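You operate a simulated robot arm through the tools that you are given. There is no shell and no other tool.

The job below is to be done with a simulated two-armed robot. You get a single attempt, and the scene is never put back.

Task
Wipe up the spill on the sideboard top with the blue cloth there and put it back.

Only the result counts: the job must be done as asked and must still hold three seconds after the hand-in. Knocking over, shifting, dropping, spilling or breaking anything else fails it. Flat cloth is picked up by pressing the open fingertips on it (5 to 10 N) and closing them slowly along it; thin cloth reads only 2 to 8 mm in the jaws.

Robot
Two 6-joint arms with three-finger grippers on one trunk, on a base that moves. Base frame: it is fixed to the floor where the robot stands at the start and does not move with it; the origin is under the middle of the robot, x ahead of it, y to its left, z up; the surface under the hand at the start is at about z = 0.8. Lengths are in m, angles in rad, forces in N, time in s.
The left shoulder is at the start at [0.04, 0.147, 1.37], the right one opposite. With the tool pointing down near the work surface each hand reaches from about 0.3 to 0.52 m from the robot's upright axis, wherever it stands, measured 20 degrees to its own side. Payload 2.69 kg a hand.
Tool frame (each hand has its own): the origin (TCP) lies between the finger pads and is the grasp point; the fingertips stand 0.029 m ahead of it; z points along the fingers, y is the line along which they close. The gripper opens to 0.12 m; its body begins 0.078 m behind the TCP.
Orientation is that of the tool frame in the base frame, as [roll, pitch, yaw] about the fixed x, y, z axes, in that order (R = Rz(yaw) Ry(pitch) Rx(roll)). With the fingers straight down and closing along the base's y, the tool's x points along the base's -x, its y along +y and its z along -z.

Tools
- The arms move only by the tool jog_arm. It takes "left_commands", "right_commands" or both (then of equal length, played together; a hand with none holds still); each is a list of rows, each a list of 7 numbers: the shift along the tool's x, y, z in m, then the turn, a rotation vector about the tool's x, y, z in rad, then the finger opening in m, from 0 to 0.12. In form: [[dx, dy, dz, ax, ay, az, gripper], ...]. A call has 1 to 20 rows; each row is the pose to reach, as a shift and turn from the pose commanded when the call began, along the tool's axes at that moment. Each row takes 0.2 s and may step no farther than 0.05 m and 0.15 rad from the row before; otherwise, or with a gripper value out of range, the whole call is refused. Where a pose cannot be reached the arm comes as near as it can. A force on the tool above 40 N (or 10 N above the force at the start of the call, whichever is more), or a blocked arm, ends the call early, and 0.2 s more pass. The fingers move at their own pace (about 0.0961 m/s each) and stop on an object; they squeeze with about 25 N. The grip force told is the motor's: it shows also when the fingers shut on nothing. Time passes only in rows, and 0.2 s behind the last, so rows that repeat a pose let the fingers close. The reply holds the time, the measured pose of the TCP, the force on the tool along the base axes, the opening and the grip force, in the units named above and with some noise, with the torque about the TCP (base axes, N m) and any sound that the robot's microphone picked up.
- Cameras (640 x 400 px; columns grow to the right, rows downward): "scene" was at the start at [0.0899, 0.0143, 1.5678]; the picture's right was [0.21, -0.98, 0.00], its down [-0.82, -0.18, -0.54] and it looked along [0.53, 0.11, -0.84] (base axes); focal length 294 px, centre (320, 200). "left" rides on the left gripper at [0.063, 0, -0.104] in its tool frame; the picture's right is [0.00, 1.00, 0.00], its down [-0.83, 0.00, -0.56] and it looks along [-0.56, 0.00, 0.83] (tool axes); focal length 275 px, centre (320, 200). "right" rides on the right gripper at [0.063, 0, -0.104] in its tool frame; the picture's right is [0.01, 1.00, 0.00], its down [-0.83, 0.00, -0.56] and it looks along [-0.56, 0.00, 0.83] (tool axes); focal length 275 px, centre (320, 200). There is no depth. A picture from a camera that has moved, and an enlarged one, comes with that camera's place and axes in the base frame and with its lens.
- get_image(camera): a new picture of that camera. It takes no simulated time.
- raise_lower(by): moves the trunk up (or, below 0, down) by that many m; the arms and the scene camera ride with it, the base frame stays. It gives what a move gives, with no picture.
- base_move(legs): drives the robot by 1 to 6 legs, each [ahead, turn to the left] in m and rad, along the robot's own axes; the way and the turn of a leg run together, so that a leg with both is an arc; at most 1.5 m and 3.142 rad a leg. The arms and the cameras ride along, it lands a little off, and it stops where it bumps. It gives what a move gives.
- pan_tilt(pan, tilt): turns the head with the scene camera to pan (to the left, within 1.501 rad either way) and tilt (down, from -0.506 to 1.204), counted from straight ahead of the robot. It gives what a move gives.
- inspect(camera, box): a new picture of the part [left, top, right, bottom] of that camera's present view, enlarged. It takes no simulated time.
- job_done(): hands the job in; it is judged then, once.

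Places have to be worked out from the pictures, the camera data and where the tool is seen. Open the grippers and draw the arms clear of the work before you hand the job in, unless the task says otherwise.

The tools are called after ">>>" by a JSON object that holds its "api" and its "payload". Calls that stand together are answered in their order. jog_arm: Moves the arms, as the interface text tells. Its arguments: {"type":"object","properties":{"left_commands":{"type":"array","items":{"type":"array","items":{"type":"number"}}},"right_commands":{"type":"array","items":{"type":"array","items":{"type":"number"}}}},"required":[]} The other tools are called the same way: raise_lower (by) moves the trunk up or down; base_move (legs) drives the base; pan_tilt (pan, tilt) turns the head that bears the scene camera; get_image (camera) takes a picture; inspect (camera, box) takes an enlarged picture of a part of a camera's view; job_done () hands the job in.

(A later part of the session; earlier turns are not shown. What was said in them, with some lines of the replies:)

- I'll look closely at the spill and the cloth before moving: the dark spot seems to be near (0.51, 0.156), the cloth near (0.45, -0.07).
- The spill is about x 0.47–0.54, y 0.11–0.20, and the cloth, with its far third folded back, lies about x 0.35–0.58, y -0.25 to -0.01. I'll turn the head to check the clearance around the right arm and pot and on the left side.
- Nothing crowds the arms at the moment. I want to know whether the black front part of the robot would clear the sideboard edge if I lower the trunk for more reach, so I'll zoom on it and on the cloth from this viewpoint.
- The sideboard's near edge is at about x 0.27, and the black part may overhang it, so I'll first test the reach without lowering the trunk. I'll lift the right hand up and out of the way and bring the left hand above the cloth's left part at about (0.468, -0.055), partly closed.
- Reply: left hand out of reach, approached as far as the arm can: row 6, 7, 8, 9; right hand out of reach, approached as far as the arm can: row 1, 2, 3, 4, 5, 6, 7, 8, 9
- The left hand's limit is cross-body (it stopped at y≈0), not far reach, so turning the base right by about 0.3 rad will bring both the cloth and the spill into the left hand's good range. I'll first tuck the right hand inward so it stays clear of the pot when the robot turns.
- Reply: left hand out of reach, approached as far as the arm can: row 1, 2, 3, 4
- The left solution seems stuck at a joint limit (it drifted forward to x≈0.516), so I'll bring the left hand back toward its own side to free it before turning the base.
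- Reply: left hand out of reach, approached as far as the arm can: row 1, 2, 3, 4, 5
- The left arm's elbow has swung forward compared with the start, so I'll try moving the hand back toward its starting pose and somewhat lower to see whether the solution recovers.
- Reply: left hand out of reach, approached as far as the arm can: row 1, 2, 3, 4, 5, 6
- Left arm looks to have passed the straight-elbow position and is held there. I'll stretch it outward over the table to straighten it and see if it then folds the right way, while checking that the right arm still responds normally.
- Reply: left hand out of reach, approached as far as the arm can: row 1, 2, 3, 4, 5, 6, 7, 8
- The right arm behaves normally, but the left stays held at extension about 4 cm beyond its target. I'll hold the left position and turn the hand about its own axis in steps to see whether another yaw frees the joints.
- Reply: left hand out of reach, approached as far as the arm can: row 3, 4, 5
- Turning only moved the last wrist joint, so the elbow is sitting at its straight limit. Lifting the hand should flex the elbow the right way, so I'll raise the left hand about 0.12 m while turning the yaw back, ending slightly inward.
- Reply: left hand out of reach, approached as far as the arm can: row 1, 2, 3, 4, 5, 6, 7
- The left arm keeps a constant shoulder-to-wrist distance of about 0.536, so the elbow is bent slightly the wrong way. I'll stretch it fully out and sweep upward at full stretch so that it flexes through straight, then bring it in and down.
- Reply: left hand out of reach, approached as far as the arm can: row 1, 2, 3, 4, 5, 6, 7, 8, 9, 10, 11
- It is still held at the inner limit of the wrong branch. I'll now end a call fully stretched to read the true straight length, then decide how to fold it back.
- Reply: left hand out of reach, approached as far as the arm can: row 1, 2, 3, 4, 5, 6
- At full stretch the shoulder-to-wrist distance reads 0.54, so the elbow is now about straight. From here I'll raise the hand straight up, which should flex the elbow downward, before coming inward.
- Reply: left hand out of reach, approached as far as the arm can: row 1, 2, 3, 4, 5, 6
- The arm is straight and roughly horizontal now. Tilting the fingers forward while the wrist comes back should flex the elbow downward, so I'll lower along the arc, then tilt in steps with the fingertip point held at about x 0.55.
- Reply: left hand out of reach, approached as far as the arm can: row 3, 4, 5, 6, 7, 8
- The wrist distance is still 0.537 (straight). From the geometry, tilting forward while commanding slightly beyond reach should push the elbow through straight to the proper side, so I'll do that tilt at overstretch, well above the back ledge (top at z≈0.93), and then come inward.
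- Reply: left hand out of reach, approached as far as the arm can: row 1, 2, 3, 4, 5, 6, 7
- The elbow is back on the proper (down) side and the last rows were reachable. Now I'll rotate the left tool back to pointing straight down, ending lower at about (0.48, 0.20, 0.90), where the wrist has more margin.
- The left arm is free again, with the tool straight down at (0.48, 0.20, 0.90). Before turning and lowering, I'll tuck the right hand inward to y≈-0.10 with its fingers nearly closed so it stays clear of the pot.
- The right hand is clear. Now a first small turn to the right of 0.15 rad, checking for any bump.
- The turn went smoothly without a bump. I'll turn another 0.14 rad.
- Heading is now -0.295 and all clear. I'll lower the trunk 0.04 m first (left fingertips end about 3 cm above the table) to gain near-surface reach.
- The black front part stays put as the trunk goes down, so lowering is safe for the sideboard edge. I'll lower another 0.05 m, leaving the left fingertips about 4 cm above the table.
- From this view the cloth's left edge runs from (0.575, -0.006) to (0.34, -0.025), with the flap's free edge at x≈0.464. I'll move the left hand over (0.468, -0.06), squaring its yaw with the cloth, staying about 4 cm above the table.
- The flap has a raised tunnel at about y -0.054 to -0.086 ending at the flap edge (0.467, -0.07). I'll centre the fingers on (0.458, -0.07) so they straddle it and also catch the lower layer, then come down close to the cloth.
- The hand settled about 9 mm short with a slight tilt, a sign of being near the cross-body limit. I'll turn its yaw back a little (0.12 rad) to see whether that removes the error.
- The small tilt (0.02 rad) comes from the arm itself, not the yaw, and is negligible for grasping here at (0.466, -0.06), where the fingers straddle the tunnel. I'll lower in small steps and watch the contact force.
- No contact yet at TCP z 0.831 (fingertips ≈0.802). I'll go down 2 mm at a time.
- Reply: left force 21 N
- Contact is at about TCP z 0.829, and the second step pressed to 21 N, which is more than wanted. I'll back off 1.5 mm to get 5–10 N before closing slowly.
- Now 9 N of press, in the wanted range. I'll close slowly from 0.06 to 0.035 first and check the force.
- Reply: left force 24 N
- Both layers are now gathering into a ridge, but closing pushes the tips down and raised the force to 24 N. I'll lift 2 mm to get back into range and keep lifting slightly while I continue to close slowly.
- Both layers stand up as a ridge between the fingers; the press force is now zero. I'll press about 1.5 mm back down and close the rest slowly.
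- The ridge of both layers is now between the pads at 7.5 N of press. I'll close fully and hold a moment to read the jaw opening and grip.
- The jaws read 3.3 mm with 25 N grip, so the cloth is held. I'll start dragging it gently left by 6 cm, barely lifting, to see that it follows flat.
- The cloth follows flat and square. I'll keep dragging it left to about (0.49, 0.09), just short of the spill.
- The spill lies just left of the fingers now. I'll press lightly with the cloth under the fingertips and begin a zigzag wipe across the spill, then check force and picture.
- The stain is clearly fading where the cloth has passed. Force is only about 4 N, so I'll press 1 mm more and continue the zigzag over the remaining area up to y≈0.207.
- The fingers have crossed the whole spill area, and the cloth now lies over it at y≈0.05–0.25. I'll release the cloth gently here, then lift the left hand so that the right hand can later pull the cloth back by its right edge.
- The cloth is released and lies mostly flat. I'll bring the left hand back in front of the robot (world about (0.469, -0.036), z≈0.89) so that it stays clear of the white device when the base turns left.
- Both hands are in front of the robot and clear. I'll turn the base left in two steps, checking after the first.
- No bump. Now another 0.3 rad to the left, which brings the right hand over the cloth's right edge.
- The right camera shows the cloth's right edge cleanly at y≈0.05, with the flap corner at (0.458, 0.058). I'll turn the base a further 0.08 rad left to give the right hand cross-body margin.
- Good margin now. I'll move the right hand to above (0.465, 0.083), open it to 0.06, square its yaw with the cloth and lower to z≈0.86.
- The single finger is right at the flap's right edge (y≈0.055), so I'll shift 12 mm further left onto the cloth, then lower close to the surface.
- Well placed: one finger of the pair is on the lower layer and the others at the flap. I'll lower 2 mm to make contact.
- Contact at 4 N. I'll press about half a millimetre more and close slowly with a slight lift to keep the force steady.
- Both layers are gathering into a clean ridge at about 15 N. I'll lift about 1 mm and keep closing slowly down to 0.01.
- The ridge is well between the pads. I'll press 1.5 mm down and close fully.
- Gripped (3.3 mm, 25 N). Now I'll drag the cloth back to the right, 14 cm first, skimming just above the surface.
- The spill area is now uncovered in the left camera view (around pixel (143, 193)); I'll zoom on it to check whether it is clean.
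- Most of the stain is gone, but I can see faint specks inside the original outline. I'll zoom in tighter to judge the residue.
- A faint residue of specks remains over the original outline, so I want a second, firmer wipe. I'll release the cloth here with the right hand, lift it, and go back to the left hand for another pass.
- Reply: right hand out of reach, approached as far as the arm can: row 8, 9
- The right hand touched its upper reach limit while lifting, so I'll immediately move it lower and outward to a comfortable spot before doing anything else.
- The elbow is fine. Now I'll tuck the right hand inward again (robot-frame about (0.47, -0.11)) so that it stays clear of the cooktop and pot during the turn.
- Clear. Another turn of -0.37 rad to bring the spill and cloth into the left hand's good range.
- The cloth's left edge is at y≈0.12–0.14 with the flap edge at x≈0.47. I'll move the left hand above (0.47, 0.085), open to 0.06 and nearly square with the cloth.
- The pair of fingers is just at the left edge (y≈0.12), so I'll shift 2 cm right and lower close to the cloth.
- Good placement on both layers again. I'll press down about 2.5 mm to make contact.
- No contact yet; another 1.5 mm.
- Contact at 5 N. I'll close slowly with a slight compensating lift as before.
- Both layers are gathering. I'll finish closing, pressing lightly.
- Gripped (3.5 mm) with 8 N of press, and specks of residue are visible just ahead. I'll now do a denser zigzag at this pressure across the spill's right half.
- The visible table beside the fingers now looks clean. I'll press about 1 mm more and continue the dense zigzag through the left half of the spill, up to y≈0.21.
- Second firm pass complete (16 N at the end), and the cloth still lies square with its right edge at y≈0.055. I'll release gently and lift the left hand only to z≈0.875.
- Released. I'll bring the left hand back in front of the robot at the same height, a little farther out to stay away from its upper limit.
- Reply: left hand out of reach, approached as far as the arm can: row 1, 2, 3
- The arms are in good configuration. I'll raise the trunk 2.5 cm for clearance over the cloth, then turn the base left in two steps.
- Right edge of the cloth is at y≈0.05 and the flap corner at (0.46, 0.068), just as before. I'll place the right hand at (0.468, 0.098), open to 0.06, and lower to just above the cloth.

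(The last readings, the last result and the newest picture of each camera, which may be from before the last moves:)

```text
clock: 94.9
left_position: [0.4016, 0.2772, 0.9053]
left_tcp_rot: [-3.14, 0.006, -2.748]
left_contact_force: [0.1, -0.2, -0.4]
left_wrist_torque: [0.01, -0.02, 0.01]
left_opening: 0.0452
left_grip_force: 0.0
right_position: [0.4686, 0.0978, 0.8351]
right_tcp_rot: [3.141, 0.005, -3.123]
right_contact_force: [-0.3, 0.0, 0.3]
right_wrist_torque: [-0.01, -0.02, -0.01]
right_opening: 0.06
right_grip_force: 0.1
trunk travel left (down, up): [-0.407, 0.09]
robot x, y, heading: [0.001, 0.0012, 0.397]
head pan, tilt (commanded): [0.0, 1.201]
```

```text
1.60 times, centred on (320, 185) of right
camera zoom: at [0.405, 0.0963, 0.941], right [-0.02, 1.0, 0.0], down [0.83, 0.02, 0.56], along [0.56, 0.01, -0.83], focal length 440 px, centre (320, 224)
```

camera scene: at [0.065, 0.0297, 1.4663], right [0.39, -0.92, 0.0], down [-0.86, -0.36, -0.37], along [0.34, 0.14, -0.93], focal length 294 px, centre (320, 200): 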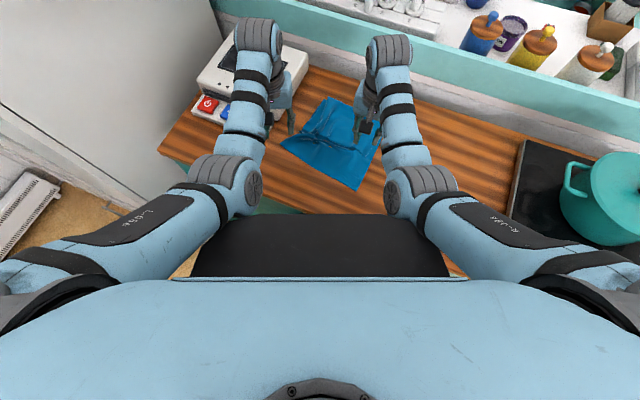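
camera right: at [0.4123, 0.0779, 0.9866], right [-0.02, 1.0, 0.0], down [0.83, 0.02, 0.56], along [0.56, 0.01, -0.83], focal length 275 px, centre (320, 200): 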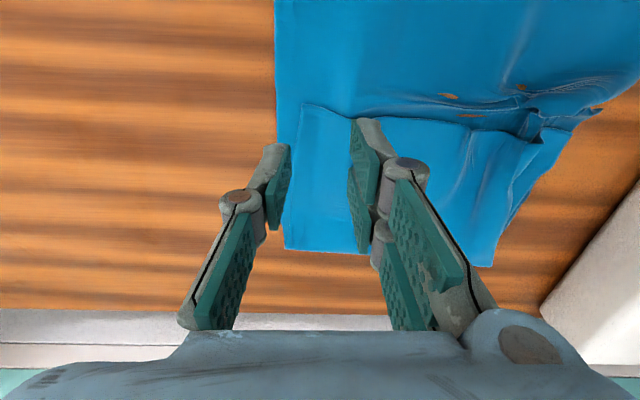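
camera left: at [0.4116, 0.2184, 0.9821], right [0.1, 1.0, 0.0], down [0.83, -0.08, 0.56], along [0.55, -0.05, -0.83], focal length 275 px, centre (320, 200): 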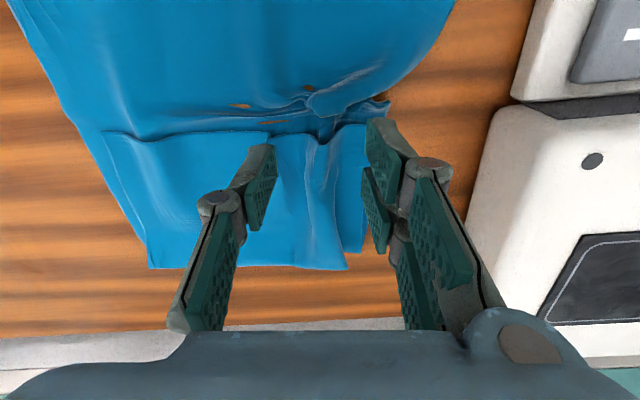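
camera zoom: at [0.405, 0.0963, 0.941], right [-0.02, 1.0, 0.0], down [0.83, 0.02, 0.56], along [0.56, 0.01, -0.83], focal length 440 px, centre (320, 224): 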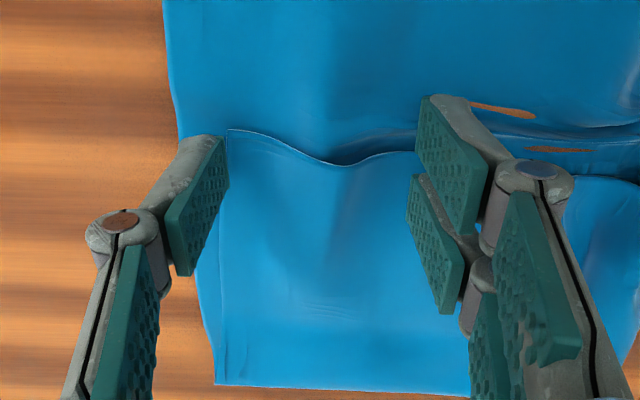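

Placement looks good. I'll lower in small steps to contact.

>>> {"api": "jog_arm", "payload": {"right_commands": [[0, 0, 0.003, 0, 0, 0, 0.06], [0, 0, 0.0045, 0, 0, 0, 0.06], [0, 0, 0.0045, 0, 0, 0, 0.06]]}}

>>> {"api": "jog_arm", "payload": {"right_commands": [[0, 0, 0.0013, 0, 0, 0, 0.06], [0, 0, 0.0013, 0, 0, 0, 0.06]]}}

```text
clock: 95.7
left_position: [0.402, 0.277, 0.9048]
left_tcp_rot: [-3.14, 0.005, -2.749]
left_contact_force: [-0.1, -0.3, -0.6]
left_wrist_torque: [0.02, -0.02, 0.03]
left_opening: 0.045
left_grip_force: 0.1
right_position: [0.4685, 0.0982, 0.8294]
right_tcp_rot: [3.142, 0.006, -3.122]
right_contact_force: [-0.1, 0.3, -0.2]
right_wrist_torque: [0.01, 0.03, 0.01]
right_opening: 0.0599
right_grip_force: 0.1
trunk travel left (down, up): [-0.407, 0.09]
robot x, y, heading: [-0.0032, 0.0023, 0.395]
head pan, tilt (commanded): [0.0, 1.201]
```

```text
clock: 96.3
left_position: [0.4009, 0.2762, 0.9043]
left_tcp_rot: [-3.141, 0.005, -2.75]
left_contact_force: [0.1, 0.7, 0.6]
left_wrist_torque: [-0.02, 0.03, 0.01]
left_opening: 0.0448
left_grip_force: 0.0
right_position: [0.4692, 0.0973, 0.83]
right_tcp_rot: [-3.141, 0.004, -3.121]
right_contact_force: [-0.3, 0.2, 0.8]
right_wrist_torque: [0.0, 0.01, -0.01]
right_opening: 0.0603
right_grip_force: 0.1
trunk travel left (down, up): [-0.407, 0.09]
robot x, y, heading: [-0.0007, -0.0022, 0.395]
head pan, tilt (commanded): [0.0, 1.201]
```

Barely touching; another 1 mm.

>>> {"api": "jog_arm", "payload": {"right_commands": [[0, 0, 0.0012, 0, 0, 0, 0.06], [0, 0, 0.0012, 0, 0, 0, 0.06]]}}

```text
clock: 96.9
left_position: [0.4011, 0.2769, 0.9056]
left_tcp_rot: [-3.139, 0.006, -2.751]
left_contact_force: [-0.5, -0.8, 0.7]
left_wrist_torque: [0.02, 0.01, -0.03]
left_opening: 0.0449
left_grip_force: 0.0
right_position: [0.4686, 0.0978, 0.8282]
right_tcp_rot: [3.14, 0.005, -3.123]
right_contact_force: [0.9, -1.2, 2.9]
right_wrist_torque: [0.02, -0.02, -0.01]
right_opening: 0.0602
right_grip_force: 0.4
trunk travel left (down, up): [-0.407, 0.09]
robot x, y, heading: [0.0015, -0.0015, 0.395]
head pan, tilt (commanded): [0.0, 1.201]
```

Contact at about 3 N. I'll press half a millimetre more and close slowly.

>>> {"api": "jog_arm", "payload": {"right_commands": [[0, 0, 0.0008, 0, 0, 0, 0.058], [0, 0, 0.0007, 0, 0, 0, 0.054], [0, 0, 0.0005, 0, 0, 0, 0.05], [0, 0, 0.0002, 0, 0, 0, 0.046], [0, 0, -0.0001, 0, 0, 0, 0.042], [0, 0, -0.0004, 0, 0, 0, 0.038], [0, 0, -0.0007, 0, 0, 0, 0.034], [0, 0, -0.001, 0, 0, 0, 0.03]]}}

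>>> {"api": "inspect", "payload": {"camera": "right", "box": [120, 60, 520, 310]}}

```text
clock: 98.7
left_position: [0.4016, 0.2773, 0.9052]
left_tcp_rot: [-3.141, 0.006, -2.752]
left_contact_force: [0.0, -0.7, -0.8]
left_wrist_torque: [-0.02, 0.0, 0.01]
left_opening: 0.0451
left_grip_force: 0.1
right_position: [0.4679, 0.0975, 0.83]
right_tcp_rot: [3.141, 0.005, -3.12]
right_contact_force: [1.7, 4.1, 25.8]
right_wrist_torque: [0.57, -0.17, 0.0]
right_opening: 0.0304
right_grip_force: 4.6
trunk travel left (down, up): [-0.407, 0.09]
robot x, y, heading: [0.0023, -0.0014, 0.394]
head pan, tilt (commanded): [0.0, 1.201]
```

```text
1.60 times, centred on (320, 185) of right
camera zoom: at [0.4042, 0.0965, 0.9344], right [-0.02, 1.0, 0.0], down [0.83, 0.02, 0.56], along [0.56, 0.01, -0.83], focal length 440 px, centre (320, 224)
```

zoom: 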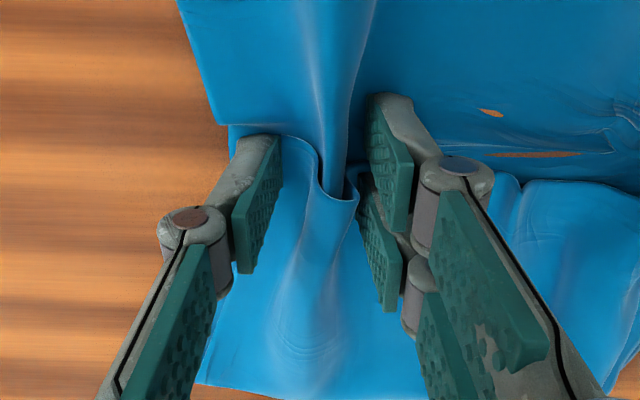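

Gathering well, but the force is 26 N, so I'll lift about 2.5 mm and continue to close.

>>> {"api": "jog_arm", "payload": {"right_commands": [[0, 0, -0.002, 0, 0, 0, 0.029], [0, 0, -0.0022, 0, 0, 0, 0.025], [0, 0, -0.0022, 0, 0, 0, 0.021], [0, 0, -0.0022, 0, 0, 0, 0.017], [0, 0, -0.002, 0, 0, 0, 0.013], [0, 0, -0.0018, 0, 0, 0, 0.01]]}}

>>> {"api": "jog_arm", "payload": {"right_commands": [[0, 0, 0.0008, 0, 0, 0, 0.009], [0, 0, 0.001, 0, 0, 0, 0.005], [0, 0, 0.001, 0, 0, 0, 0.001], [0, 0, 0.001, 0, 0, 0, 0.0], [0, 0, 0.001, 0, 0, 0, 0.0]]}}

>>> {"api": "inspect", "payload": {"camera": "right", "box": [120, 60, 520, 310]}}

```text
clock: 100.1
left_position: [0.4027, 0.2761, 0.9034]
left_tcp_rot: [-3.14, 0.007, -2.752]
left_contact_force: [0.3, 0.1, 0.9]
left_wrist_torque: [-0.03, 0.03, 0.0]
left_opening: 0.0454
left_grip_force: 0.1
right_position: [0.4671, 0.0977, 0.8312]
right_tcp_rot: [-3.14, 0.002, -3.124]
right_contact_force: [-0.1, 0.6, 0.8]
right_wrist_torque: [0.01, 0.0, -0.01]
right_opening: 0.0101
right_grip_force: 0.1
trunk travel left (down, up): [-0.407, 0.09]
robot x, y, heading: [-0.0056, 0.0024, 0.397]
head pan, tilt (commanded): [0.0, 1.201]
```

```text
clock: 101.3
left_position: [0.4003, 0.2757, 0.9055]
left_tcp_rot: [-3.138, 0.006, -2.751]
left_contact_force: [-0.5, 0.0, 0.1]
left_wrist_torque: [-0.02, -0.01, 0.01]
left_opening: 0.045
left_grip_force: 0.0
right_position: [0.4697, 0.0983, 0.8296]
right_tcp_rot: [-3.14, 0.003, -3.121]
right_contact_force: [0.0, 0.8, 0.2]
right_wrist_torque: [0.04, 0.01, -0.01]
right_opening: 0.0033
right_grip_force: 24.7
trunk travel left (down, up): [-0.407, 0.09]
robot x, y, heading: [-0.0002, 0.0006, 0.398]
head pan, tilt (commanded): [0.0, 1.201]
```

```text
1.60 times, centred on (320, 185) of right
camera zoom: at [0.405, 0.0964, 0.9351], right [-0.03, 1.0, 0.0], down [0.83, 0.02, 0.56], along [0.56, 0.01, -0.83], focal length 440 px, centre (320, 224)
```

zoom: 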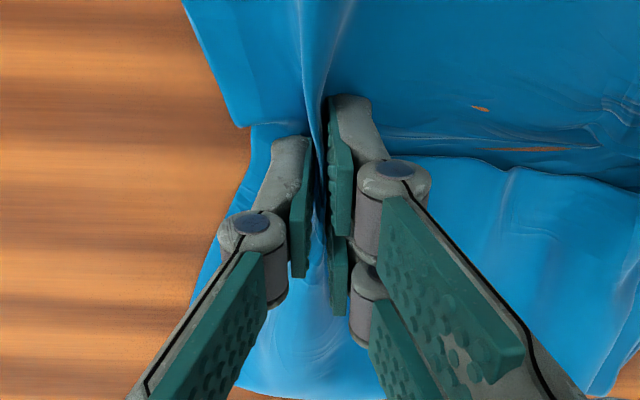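

Gripped (3.3 mm, 25 N). I'll drag the cloth right 15 cm and then check the wiped area.

>>> {"api": "jog_arm", "payload": {"right_commands": [[0, -0.015, -0.0005, 0, 0, 0, 0.0], [0, -0.035, -0.0005, 0, 0, 0, 0.0], [0, -0.055, -0.0005, 0, 0, 0, 0.0], [0, -0.075, -0.0005, 0, 0, 0, 0.0], [0, -0.095, -0.0005, 0, 0, 0, 0.0], [0, -0.115, -0.0005, 0, 0, 0, 0.0], [0, -0.135, -0.0005, 0, 0, 0, 0.0], [0, -0.15, -0.0005, 0, 0, 0, 0.0], [0, -0.15, -0.0005, 0, 0, 0, 0.0]]}}

>>> {"api": "get_image", "payload": {"camera": "left"}}

>>> {"api": "inspect", "payload": {"camera": "left", "box": [60, 110, 240, 260]}}

>>> {"api": "inspect", "payload": {"camera": "scene", "box": [240, 60, 480, 220]}}

```text
clock: 103.3
left_position: [0.4014, 0.2749, 0.9051]
left_tcp_rot: [-3.14, 0.005, -2.749]
left_contact_force: [0.4, -0.3, 0.1]
left_wrist_torque: [0.0, -0.02, 0.0]
left_opening: 0.045
left_grip_force: 0.2
right_position: [0.4716, -0.0518, 0.8304]
right_tcp_rot: [3.141, 0.004, -3.119]
right_contact_force: [-0.5, 0.7, 0.8]
right_wrist_torque: [0.01, -0.03, 0.02]
right_opening: 0.0032
right_grip_force: 24.9
trunk travel left (down, up): [-0.407, 0.09]
robot x, y, heading: [-0.0026, 0.0011, 0.394]
head pan, tilt (commanded): [0.0, 1.201]
```

```text
taken
camera left: at [0.3428, 0.253, 1.0101], right [-0.38, 0.93, 0.0], down [0.77, 0.31, 0.56], along [0.52, 0.21, -0.83], focal length 275 px, centre (320, 200)
```

left: 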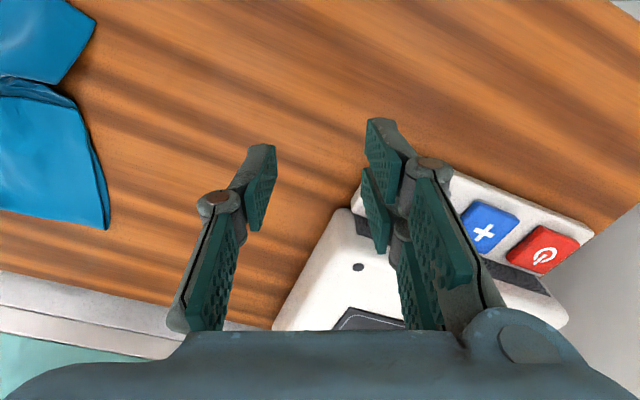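

```text
2.67 times, centred on (150, 185) of left
camera zoom: at [0.3428, 0.253, 1.0101], right [-0.38, 0.93, 0.0], down [0.77, 0.31, 0.56], along [0.52, 0.21, -0.83], focal length 734 px, centre (773, 240)
```

zoom: 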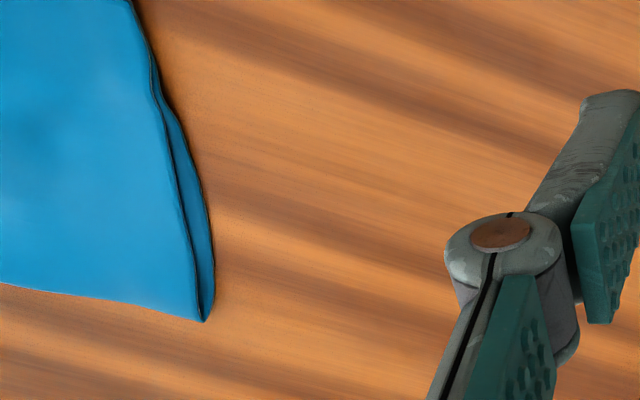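

```text
2.50 times, centred on (360, 140) of scene
camera zoom: at [0.0656, 0.0305, 1.4663], right [0.39, -0.92, 0.0], down [-0.86, -0.36, -0.37], along [0.34, 0.14, -0.93], focal length 734 px, centre (220, 350)
```

zoom: 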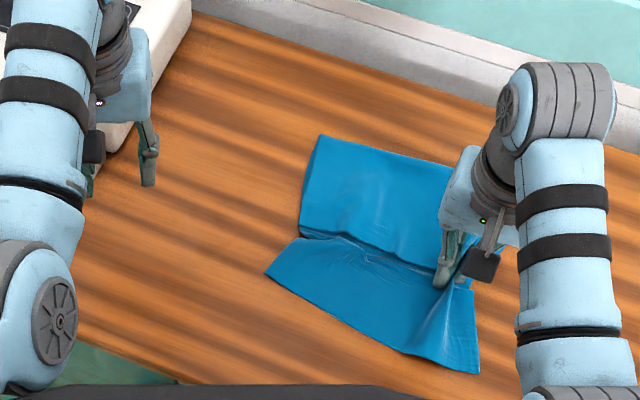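

The specks are completely gone and the table is clean where the spill was. I'll drag the cloth the remaining 14 cm back so that its right edge returns to y≈-0.25.

>>> {"api": "jog_arm", "payload": {"right_commands": [[0.001, -0.02, 0, 0, 0, 0, 0.0], [0.001, -0.04, 0, 0, 0, 0, 0.0], [0.002, -0.06, 0, 0, 0, 0, 0.0], [0.002, -0.08, 0, 0, 0, 0, 0.0], [0.003, -0.1, 0, 0, 0, 0, 0.0], [0.003, -0.12, 0, 0, 0, 0, 0.0], [0.004, -0.135, 0, 0, 0, 0, 0.0], [0.004, -0.142, 0, 0, 0, 0, 0.0], [0.004, -0.142, 0, 0, 0, 0, 0.0]]}}

>>> {"api": "get_image", "payload": {"camera": "scene"}}

>>> {"api": "get_image", "payload": {"camera": "right"}}

```text
clock: 105.3
left_position: [0.4015, 0.2766, 0.9048]
left_tcp_rot: [-3.14, 0.004, -2.75]
left_contact_force: [-0.7, 0.1, -1.1]
left_wrist_torque: [0.01, -0.04, 0.01]
left_opening: 0.0448
left_grip_force: 0.0
right_position: [0.4701, -0.195, 0.8314]
right_tcp_rot: [3.141, 0.005, -3.121]
right_contact_force: [-0.1, 0.7, -0.2]
right_wrist_torque: [0.04, -0.03, 0.0]
right_opening: 0.0033
right_grip_force: 25.1
trunk travel left (down, up): [-0.407, 0.09]
robot x, y, heading: [-0.0026, -0.0015, 0.395]
head pan, tilt (commanded): [0.0, 1.201]
```

```text
taken
camera scene: at [0.0656, 0.0306, 1.4663], right [0.39, -0.92, 0.0], down [-0.86, -0.36, -0.37], along [0.34, 0.14, -0.93], focal length 294 px, centre (320, 200)
```

scene: 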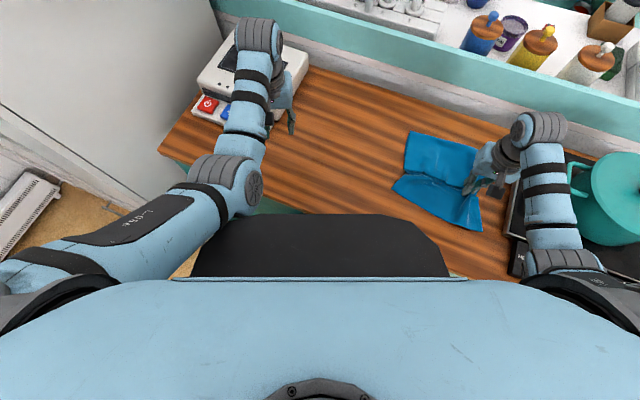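

```text
taken
camera right: at [0.4067, -0.1958, 0.9359], right [-0.02, 1.0, 0.0], down [0.83, 0.02, 0.56], along [0.56, 0.01, -0.83], focal length 275 px, centre (320, 200)
```

right: 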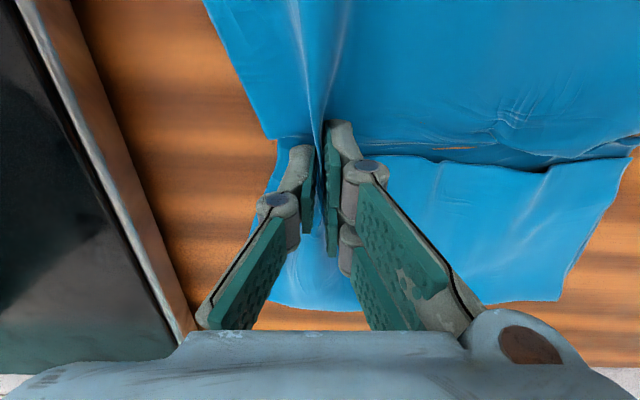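

The cloth is back: its right edge lies at y≈-0.22 to -0.25 and its far-left corner at (0.574, -0.025). I'll release it gently and lift the right hand only slightly.

>>> {"api": "jog_arm", "payload": {"right_commands": [[0, 0, 0, 0, 0, 0, 0.008], [0, 0, -0.001, 0, 0, 0, 0.02], [0, 0, -0.002, 0, 0, 0, 0.032], [0, 0, -0.003, 0, 0, 0, 0.045], [0, 0, -0.003, 0, 0, 0, 0.045], [0, 0, -0.015, 0, 0, 0, 0.045], [0, 0, -0.025, 0, 0, 0, 0.045], [0, 0, -0.025, 0, 0, 0, 0.045]]}}

>>> {"api": "get_image", "payload": {"camera": "right"}}

>>> {"api": "inspect", "payload": {"camera": "scene", "box": [340, 100, 560, 250]}}

```text
clock: 107.1
left_position: [0.4022, 0.2758, 0.9057]
left_tcp_rot: [-3.139, 0.005, -2.752]
left_contact_force: [0.4, -0.4, -0.3]
left_wrist_torque: [0.01, -0.03, 0.03]
left_opening: 0.045
left_grip_force: 0.0
right_position: [0.4713, -0.1935, 0.8559]
right_tcp_rot: [3.141, 0.004, -3.12]
right_contact_force: [0.1, 0.3, 0.0]
right_wrist_torque: [0.02, 0.02, 0.01]
right_opening: 0.0452
right_grip_force: 0.0
trunk travel left (down, up): [-0.407, 0.09]
robot x, y, heading: [-0.0013, 0.002, 0.396]
head pan, tilt (commanded): [0.0, 1.201]
```

```text
taken
camera right: at [0.4069, -0.1949, 0.9613], right [-0.02, 1.0, 0.0], down [0.83, 0.02, 0.56], along [0.56, 0.01, -0.83], focal length 275 px, centre (320, 200)
```

right: 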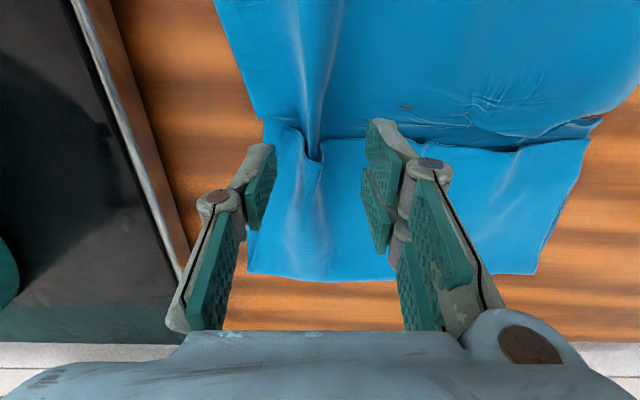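

```text
2.67 times, centred on (450, 175) of scene
camera zoom: at [0.0655, 0.0305, 1.4663], right [0.39, -0.92, 0.0], down [-0.86, -0.36, -0.37], along [0.34, 0.14, -0.93], focal length 783 px, centre (-27, 267)
```

zoom: 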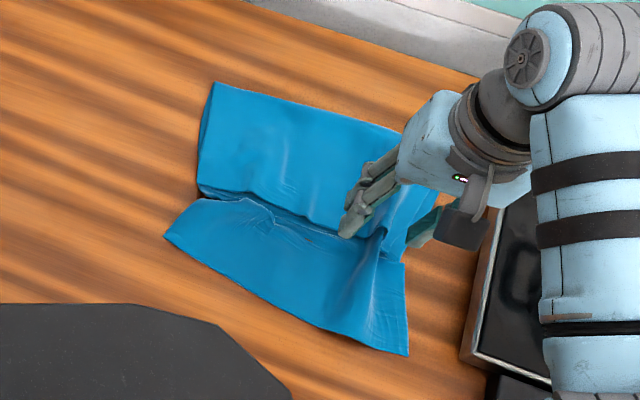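

The cloth lies in its place with a few wrinkles. I'll raise the trunk back up 9 cm for clearance, then bring the right hand inward before turning to face straight again.

>>> {"api": "raise_lower", "payload": {"by": 0.09}}

>>> {"api": "jog_arm", "payload": {"right_commands": [[-0.003, 0.04, 0, 0, 0, 0, 0.045], [-0.006, 0.08, 0, 0, 0, 0, 0.045], [-0.009, 0.12, 0, 0, 0, 0, 0.045], [-0.012, 0.16, 0, 0, 0, 0, 0.045], [-0.014, 0.2, 0, 0, 0, 0, 0.045], [-0.016, 0.2325, 0, 0, 0, 0, 0.045], [-0.016, 0.2325, 0, 0, 0, 0, 0.045]]}}

>>> {"api": "get_image", "payload": {"camera": "scene"}}

```text
clock: 108.4
left_position: [0.4016, 0.2779, 0.9953]
left_tcp_rot: [-3.141, 0.006, -2.747]
left_contact_force: [-0.7, 0.3, 1.0]
left_wrist_torque: [0.03, 0.0, -0.01]
left_opening: 0.0451
left_grip_force: 0.1
right_position: [0.4704, -0.1942, 0.9467]
right_tcp_rot: [3.141, 0.007, -3.12]
right_contact_force: [-0.8, 0.3, 0.7]
right_wrist_torque: [0.05, 0.0, -0.02]
right_opening: 0.045
right_grip_force: 0.1
trunk travel left (down, up): [-0.497, 0.0]
robot x, y, heading: [-0.0007, -0.0006, 0.398]
head pan, tilt (commanded): [0.0, 1.201]
```

```text
clock: 110.0
left_position: [0.4024, 0.2768, 0.9938]
left_tcp_rot: [-3.14, 0.005, -2.75]
left_contact_force: [0.5, -0.3, 0.2]
left_wrist_torque: [0.0, 0.0, -0.01]
left_opening: 0.045
left_grip_force: 0.1
right_position: [0.4802, 0.0412, 0.9446]
right_tcp_rot: [3.14, 0.004, -3.12]
right_contact_force: [0.3, 0.6, -0.9]
right_wrist_torque: [0.01, -0.01, 0.02]
right_opening: 0.0452
right_grip_force: 0.1
trunk travel left (down, up): [-0.497, 0.0]
robot x, y, heading: [-0.0026, 0.0039, 0.394]
head pan, tilt (commanded): [0.0, 1.201]
```

```text
taken
camera scene: at [0.0654, 0.0314, 1.5557], right [0.39, -0.92, 0.0], down [-0.86, -0.36, -0.37], along [0.34, 0.14, -0.93], focal length 294 px, centre (320, 200)
```

scene: 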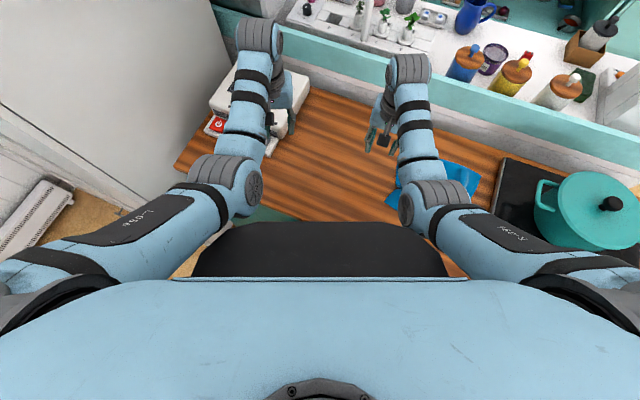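

All clear. I'll turn the base back to face the sideboard straight (heading 0) and look at the result.

>>> {"api": "base_move", "payload": {"legs": [[0, -0.394]]}}

>>> {"api": "get_image", "payload": {"camera": "scene"}}

>>> {"api": "get_image", "payload": {"camera": "right"}}

>>> {"api": "get_image", "payload": {"camera": "left"}}

```text
clock: 111.6
left_position: [0.4792, 0.1029, 0.9927]
left_tcp_rot: [3.141, 0.001, -3.141]
left_contact_force: [0.0, 0.0, -0.7]
left_wrist_torque: [0.02, 0.01, 0.02]
left_opening: 0.0452
left_grip_force: 0.0
right_position: [0.4609, -0.1463, 0.9431]
right_tcp_rot: [-3.141, 0.002, 2.771]
right_contact_force: [0.1, 0.1, -0.1]
right_wrist_torque: [0.04, 0.02, 0.02]
right_opening: 0.0452
right_grip_force: 0.0
trunk travel left (down, up): [-0.497, 0.0]
robot x, y, heading: [-0.0014, 0.0032, 0.005]
head pan, tilt (commanded): [0.0, 1.201]
```

```text
taken
camera scene: at [0.0771, 0.0042, 1.5555], right [0.01, -1.0, 0.0], down [-0.93, -0.01, -0.36], along [0.36, 0.0, -0.93], focal length 294 px, centre (320, 200)
```

scene: 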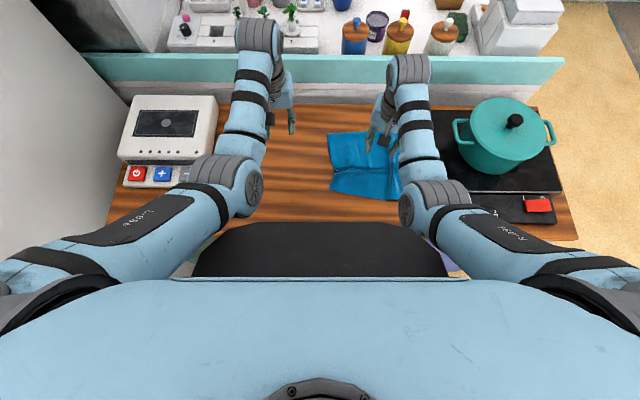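

```text
taken
camera right: at [0.402, -0.1227, 1.0485], right [0.36, 0.93, 0.0], down [0.78, -0.3, 0.56], along [0.52, -0.2, -0.83], focal length 275 px, centre (320, 200)
```

right: 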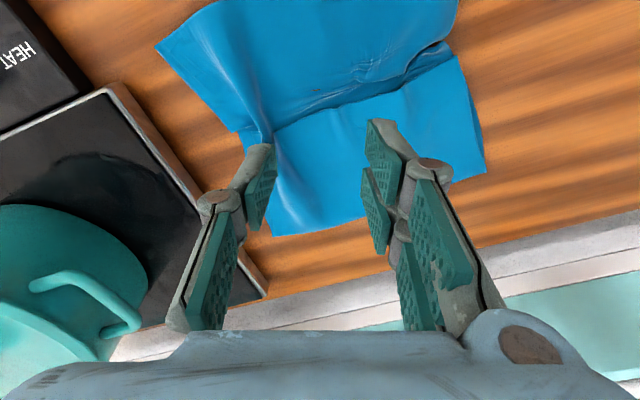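

```text
taken
camera left: at [0.416, 0.1031, 1.098], right [0.0, 1.0, 0.0], down [0.83, 0.0, 0.56], along [0.56, 0.0, -0.83], focal length 275 px, centre (320, 200)
```

left: 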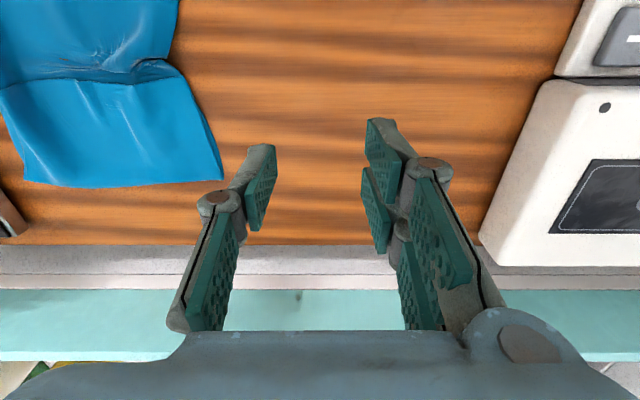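

The spill zone looks clean from here. I'll zoom on the cloth, the wiped area and a small mark on the back ledge to judge what remains to be done.

>>> {"api": "inspect", "payload": {"camera": "scene", "box": [230, 100, 450, 230]}}

>>> {"api": "inspect", "payload": {"camera": "left", "box": [180, 30, 500, 320]}}

>>> {"api": "inspect", "payload": {"camera": "right", "box": [140, 0, 500, 240]}}

```text
2.91 times, centred on (340, 165) of scene
camera zoom: at [0.0771, 0.0042, 1.5555], right [0.01, -1.0, 0.0], down [-0.93, -0.01, -0.36], along [0.36, 0.0, -0.93], focal length 855 px, centre (262, 302)
```

zoom: 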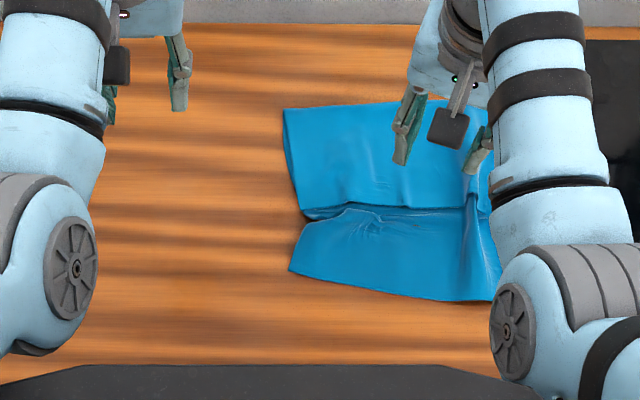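

```text
1.38 times, centred on (340, 175) of left
camera zoom: at [0.416, 0.1031, 1.098], right [0.0, 1.0, 0.0], down [0.83, 0.0, 0.56], along [0.56, 0.0, -0.83], focal length 380 px, centre (292, 234)
```

zoom: 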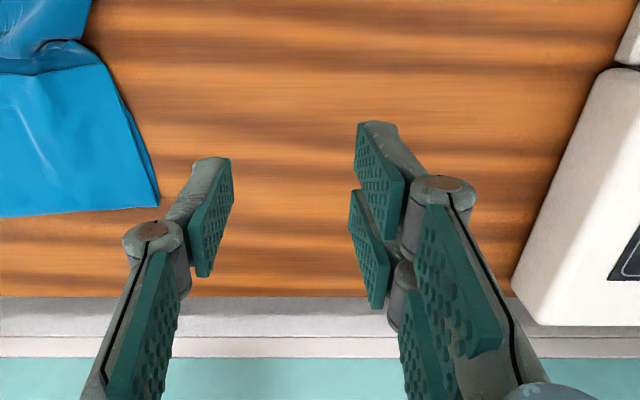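

```text
1.67 times, centred on (320, 120) of right
camera zoom: at [0.402, -0.1227, 1.0485], right [0.36, 0.93, 0.0], down [0.78, -0.3, 0.56], along [0.52, -0.2, -0.83], focal length 459 px, centre (320, 333)
```

zoom: 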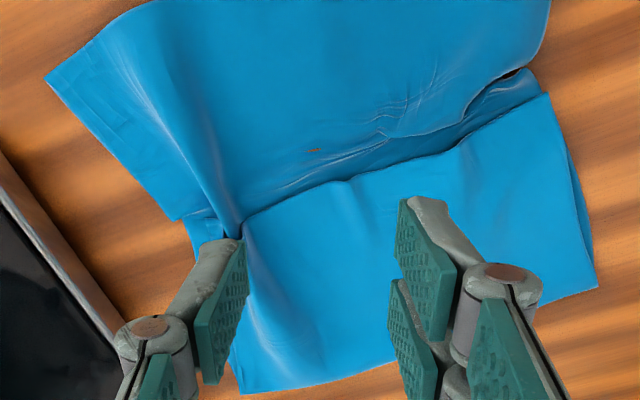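

The cloth's flap edge, far edge and sides are within 1–2 cm of where they were, and the wiped area shows no stain. I'll open both grippers and draw the arms back to near their starting places, then take a final look.

>>> {"api": "jog_arm", "payload": {"left_commands": [[0, 0.04, 0, 0, 0, 0, 0.07], [0, 0.08, -0.003, 0, 0, 0, 0.1], [0, 0.12, -0.006, 0, 0, 0, 0.12], [0, 0.148, -0.008, 0, 0, 0, 0.12], [0, 0.148, -0.008, 0, 0, 0, 0.12]], "right_commands": [[-0.02, -0.005, -0.01, 0, 0, 0, 0.06], [-0.045, -0.015, -0.02, 0, 0, 0, 0.08], [-0.058, -0.025, -0.035, 0, 0, 0, 0.1], [-0.06, -0.035, -0.05, 0, 0, 0, 0.12], [-0.06, -0.035, -0.05, 0, 0, 0, 0.12]]}}

>>> {"api": "get_image", "payload": {"camera": "scene"}}

>>> {"api": "inspect", "payload": {"camera": "left", "box": [0, 0, 400, 250]}}

>>> {"api": "inspect", "payload": {"camera": "scene", "box": [210, 95, 450, 235]}}

```text
clock: 112.8
left_position: [0.4811, 0.2489, 1.001]
left_tcp_rot: [3.141, 0.002, 3.141]
left_contact_force: [-0.8, 0.5, 0.1]
left_wrist_torque: [0.03, 0.0, 0.0]
left_opening: 0.1199
left_grip_force: 0.0
right_position: [0.504, -0.2021, 0.9914]
right_tcp_rot: [3.141, -0.002, 2.773]
right_contact_force: [0.7, 0.4, -1.1]
right_wrist_torque: [0.02, 0.01, 0.0]
right_opening: 0.1201
right_grip_force: 0.1
trunk travel left (down, up): [-0.497, 0.0]
robot x, y, heading: [-0.0003, 0.0038, 0.003]
head pan, tilt (commanded): [0.0, 1.201]
```

```text
taken
camera scene: at [0.0774, 0.003, 1.5555], right [0.01, -1.0, 0.0], down [-0.93, -0.01, -0.36], along [0.36, 0.0, -0.93], focal length 294 px, centre (320, 200)
```

scene: 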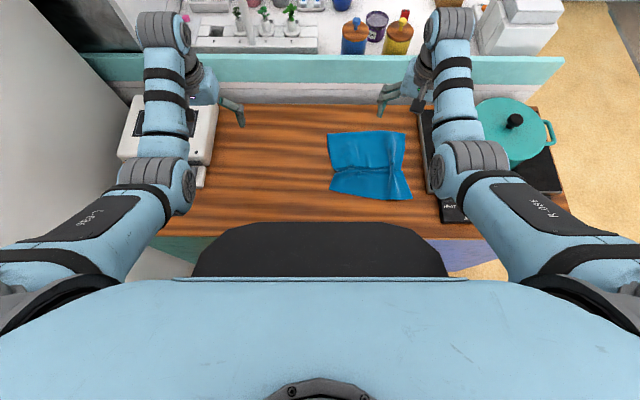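

```text
1.60 times, centred on (200, 125) of left
camera zoom: at [0.4173, 0.2495, 1.1067], right [0.0, 1.0, 0.0], down [0.83, 0.0, 0.56], along [0.56, 0.0, -0.83], focal length 440 px, centre (512, 320)
```

zoom: 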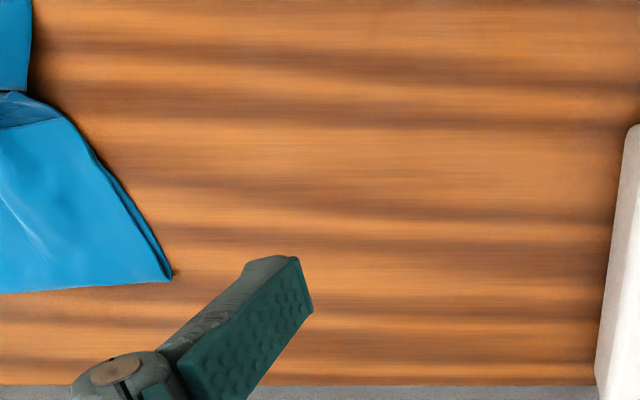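

```text
2.67 times, centred on (330, 165) of scene
camera zoom: at [0.0774, 0.003, 1.5555], right [0.01, -1.0, 0.0], down [-0.93, -0.01, -0.36], along [0.36, 0.0, -0.93], focal length 783 px, centre (293, 293)
```

zoom: 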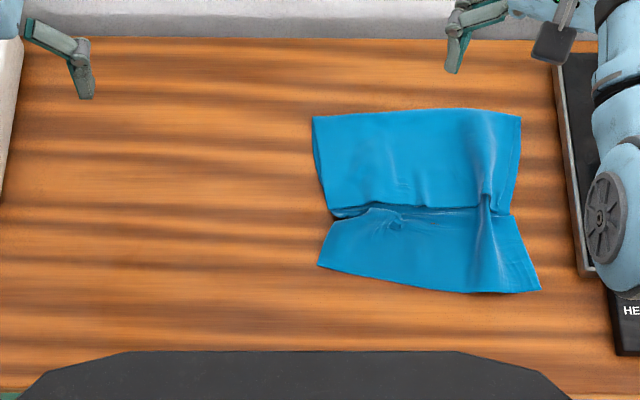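

The spill is completely gone and the table is clean. The cloth lies back in its place, with its corners within about 2 cm of the start except the near-left one, which is about 6 cm short from a wrinkle. Both grippers are open and clear, nothing else has moved, so I hand the job in.

>>> {"api": "job_done", "payload": {}}

```text
The job is handed in.
```

I wiped up the spill with the blue cloth and put the cloth back in its place on the sideboard. The job is handed in, but I haven't been told how it was judged.

- **Spill:** the first wipe left faint specks, so I did a second, firmer one. The last close-up pictures show no stain or specks left there.
- **Cloth:** it is back in its original spot with the same fold. Three corners are within about 2 cm of where they started. The near-left corner is about 6 cm short because of a wrinkle I did not smooth out.
- **Everything else:** the pictures show nothing else moved. The robot is back facing straight at its starting point, with both grippers open and the arms clear.

Early on, the left arm got stuck in an awkward bend and took several moves to free. It touched nothing while I did that.
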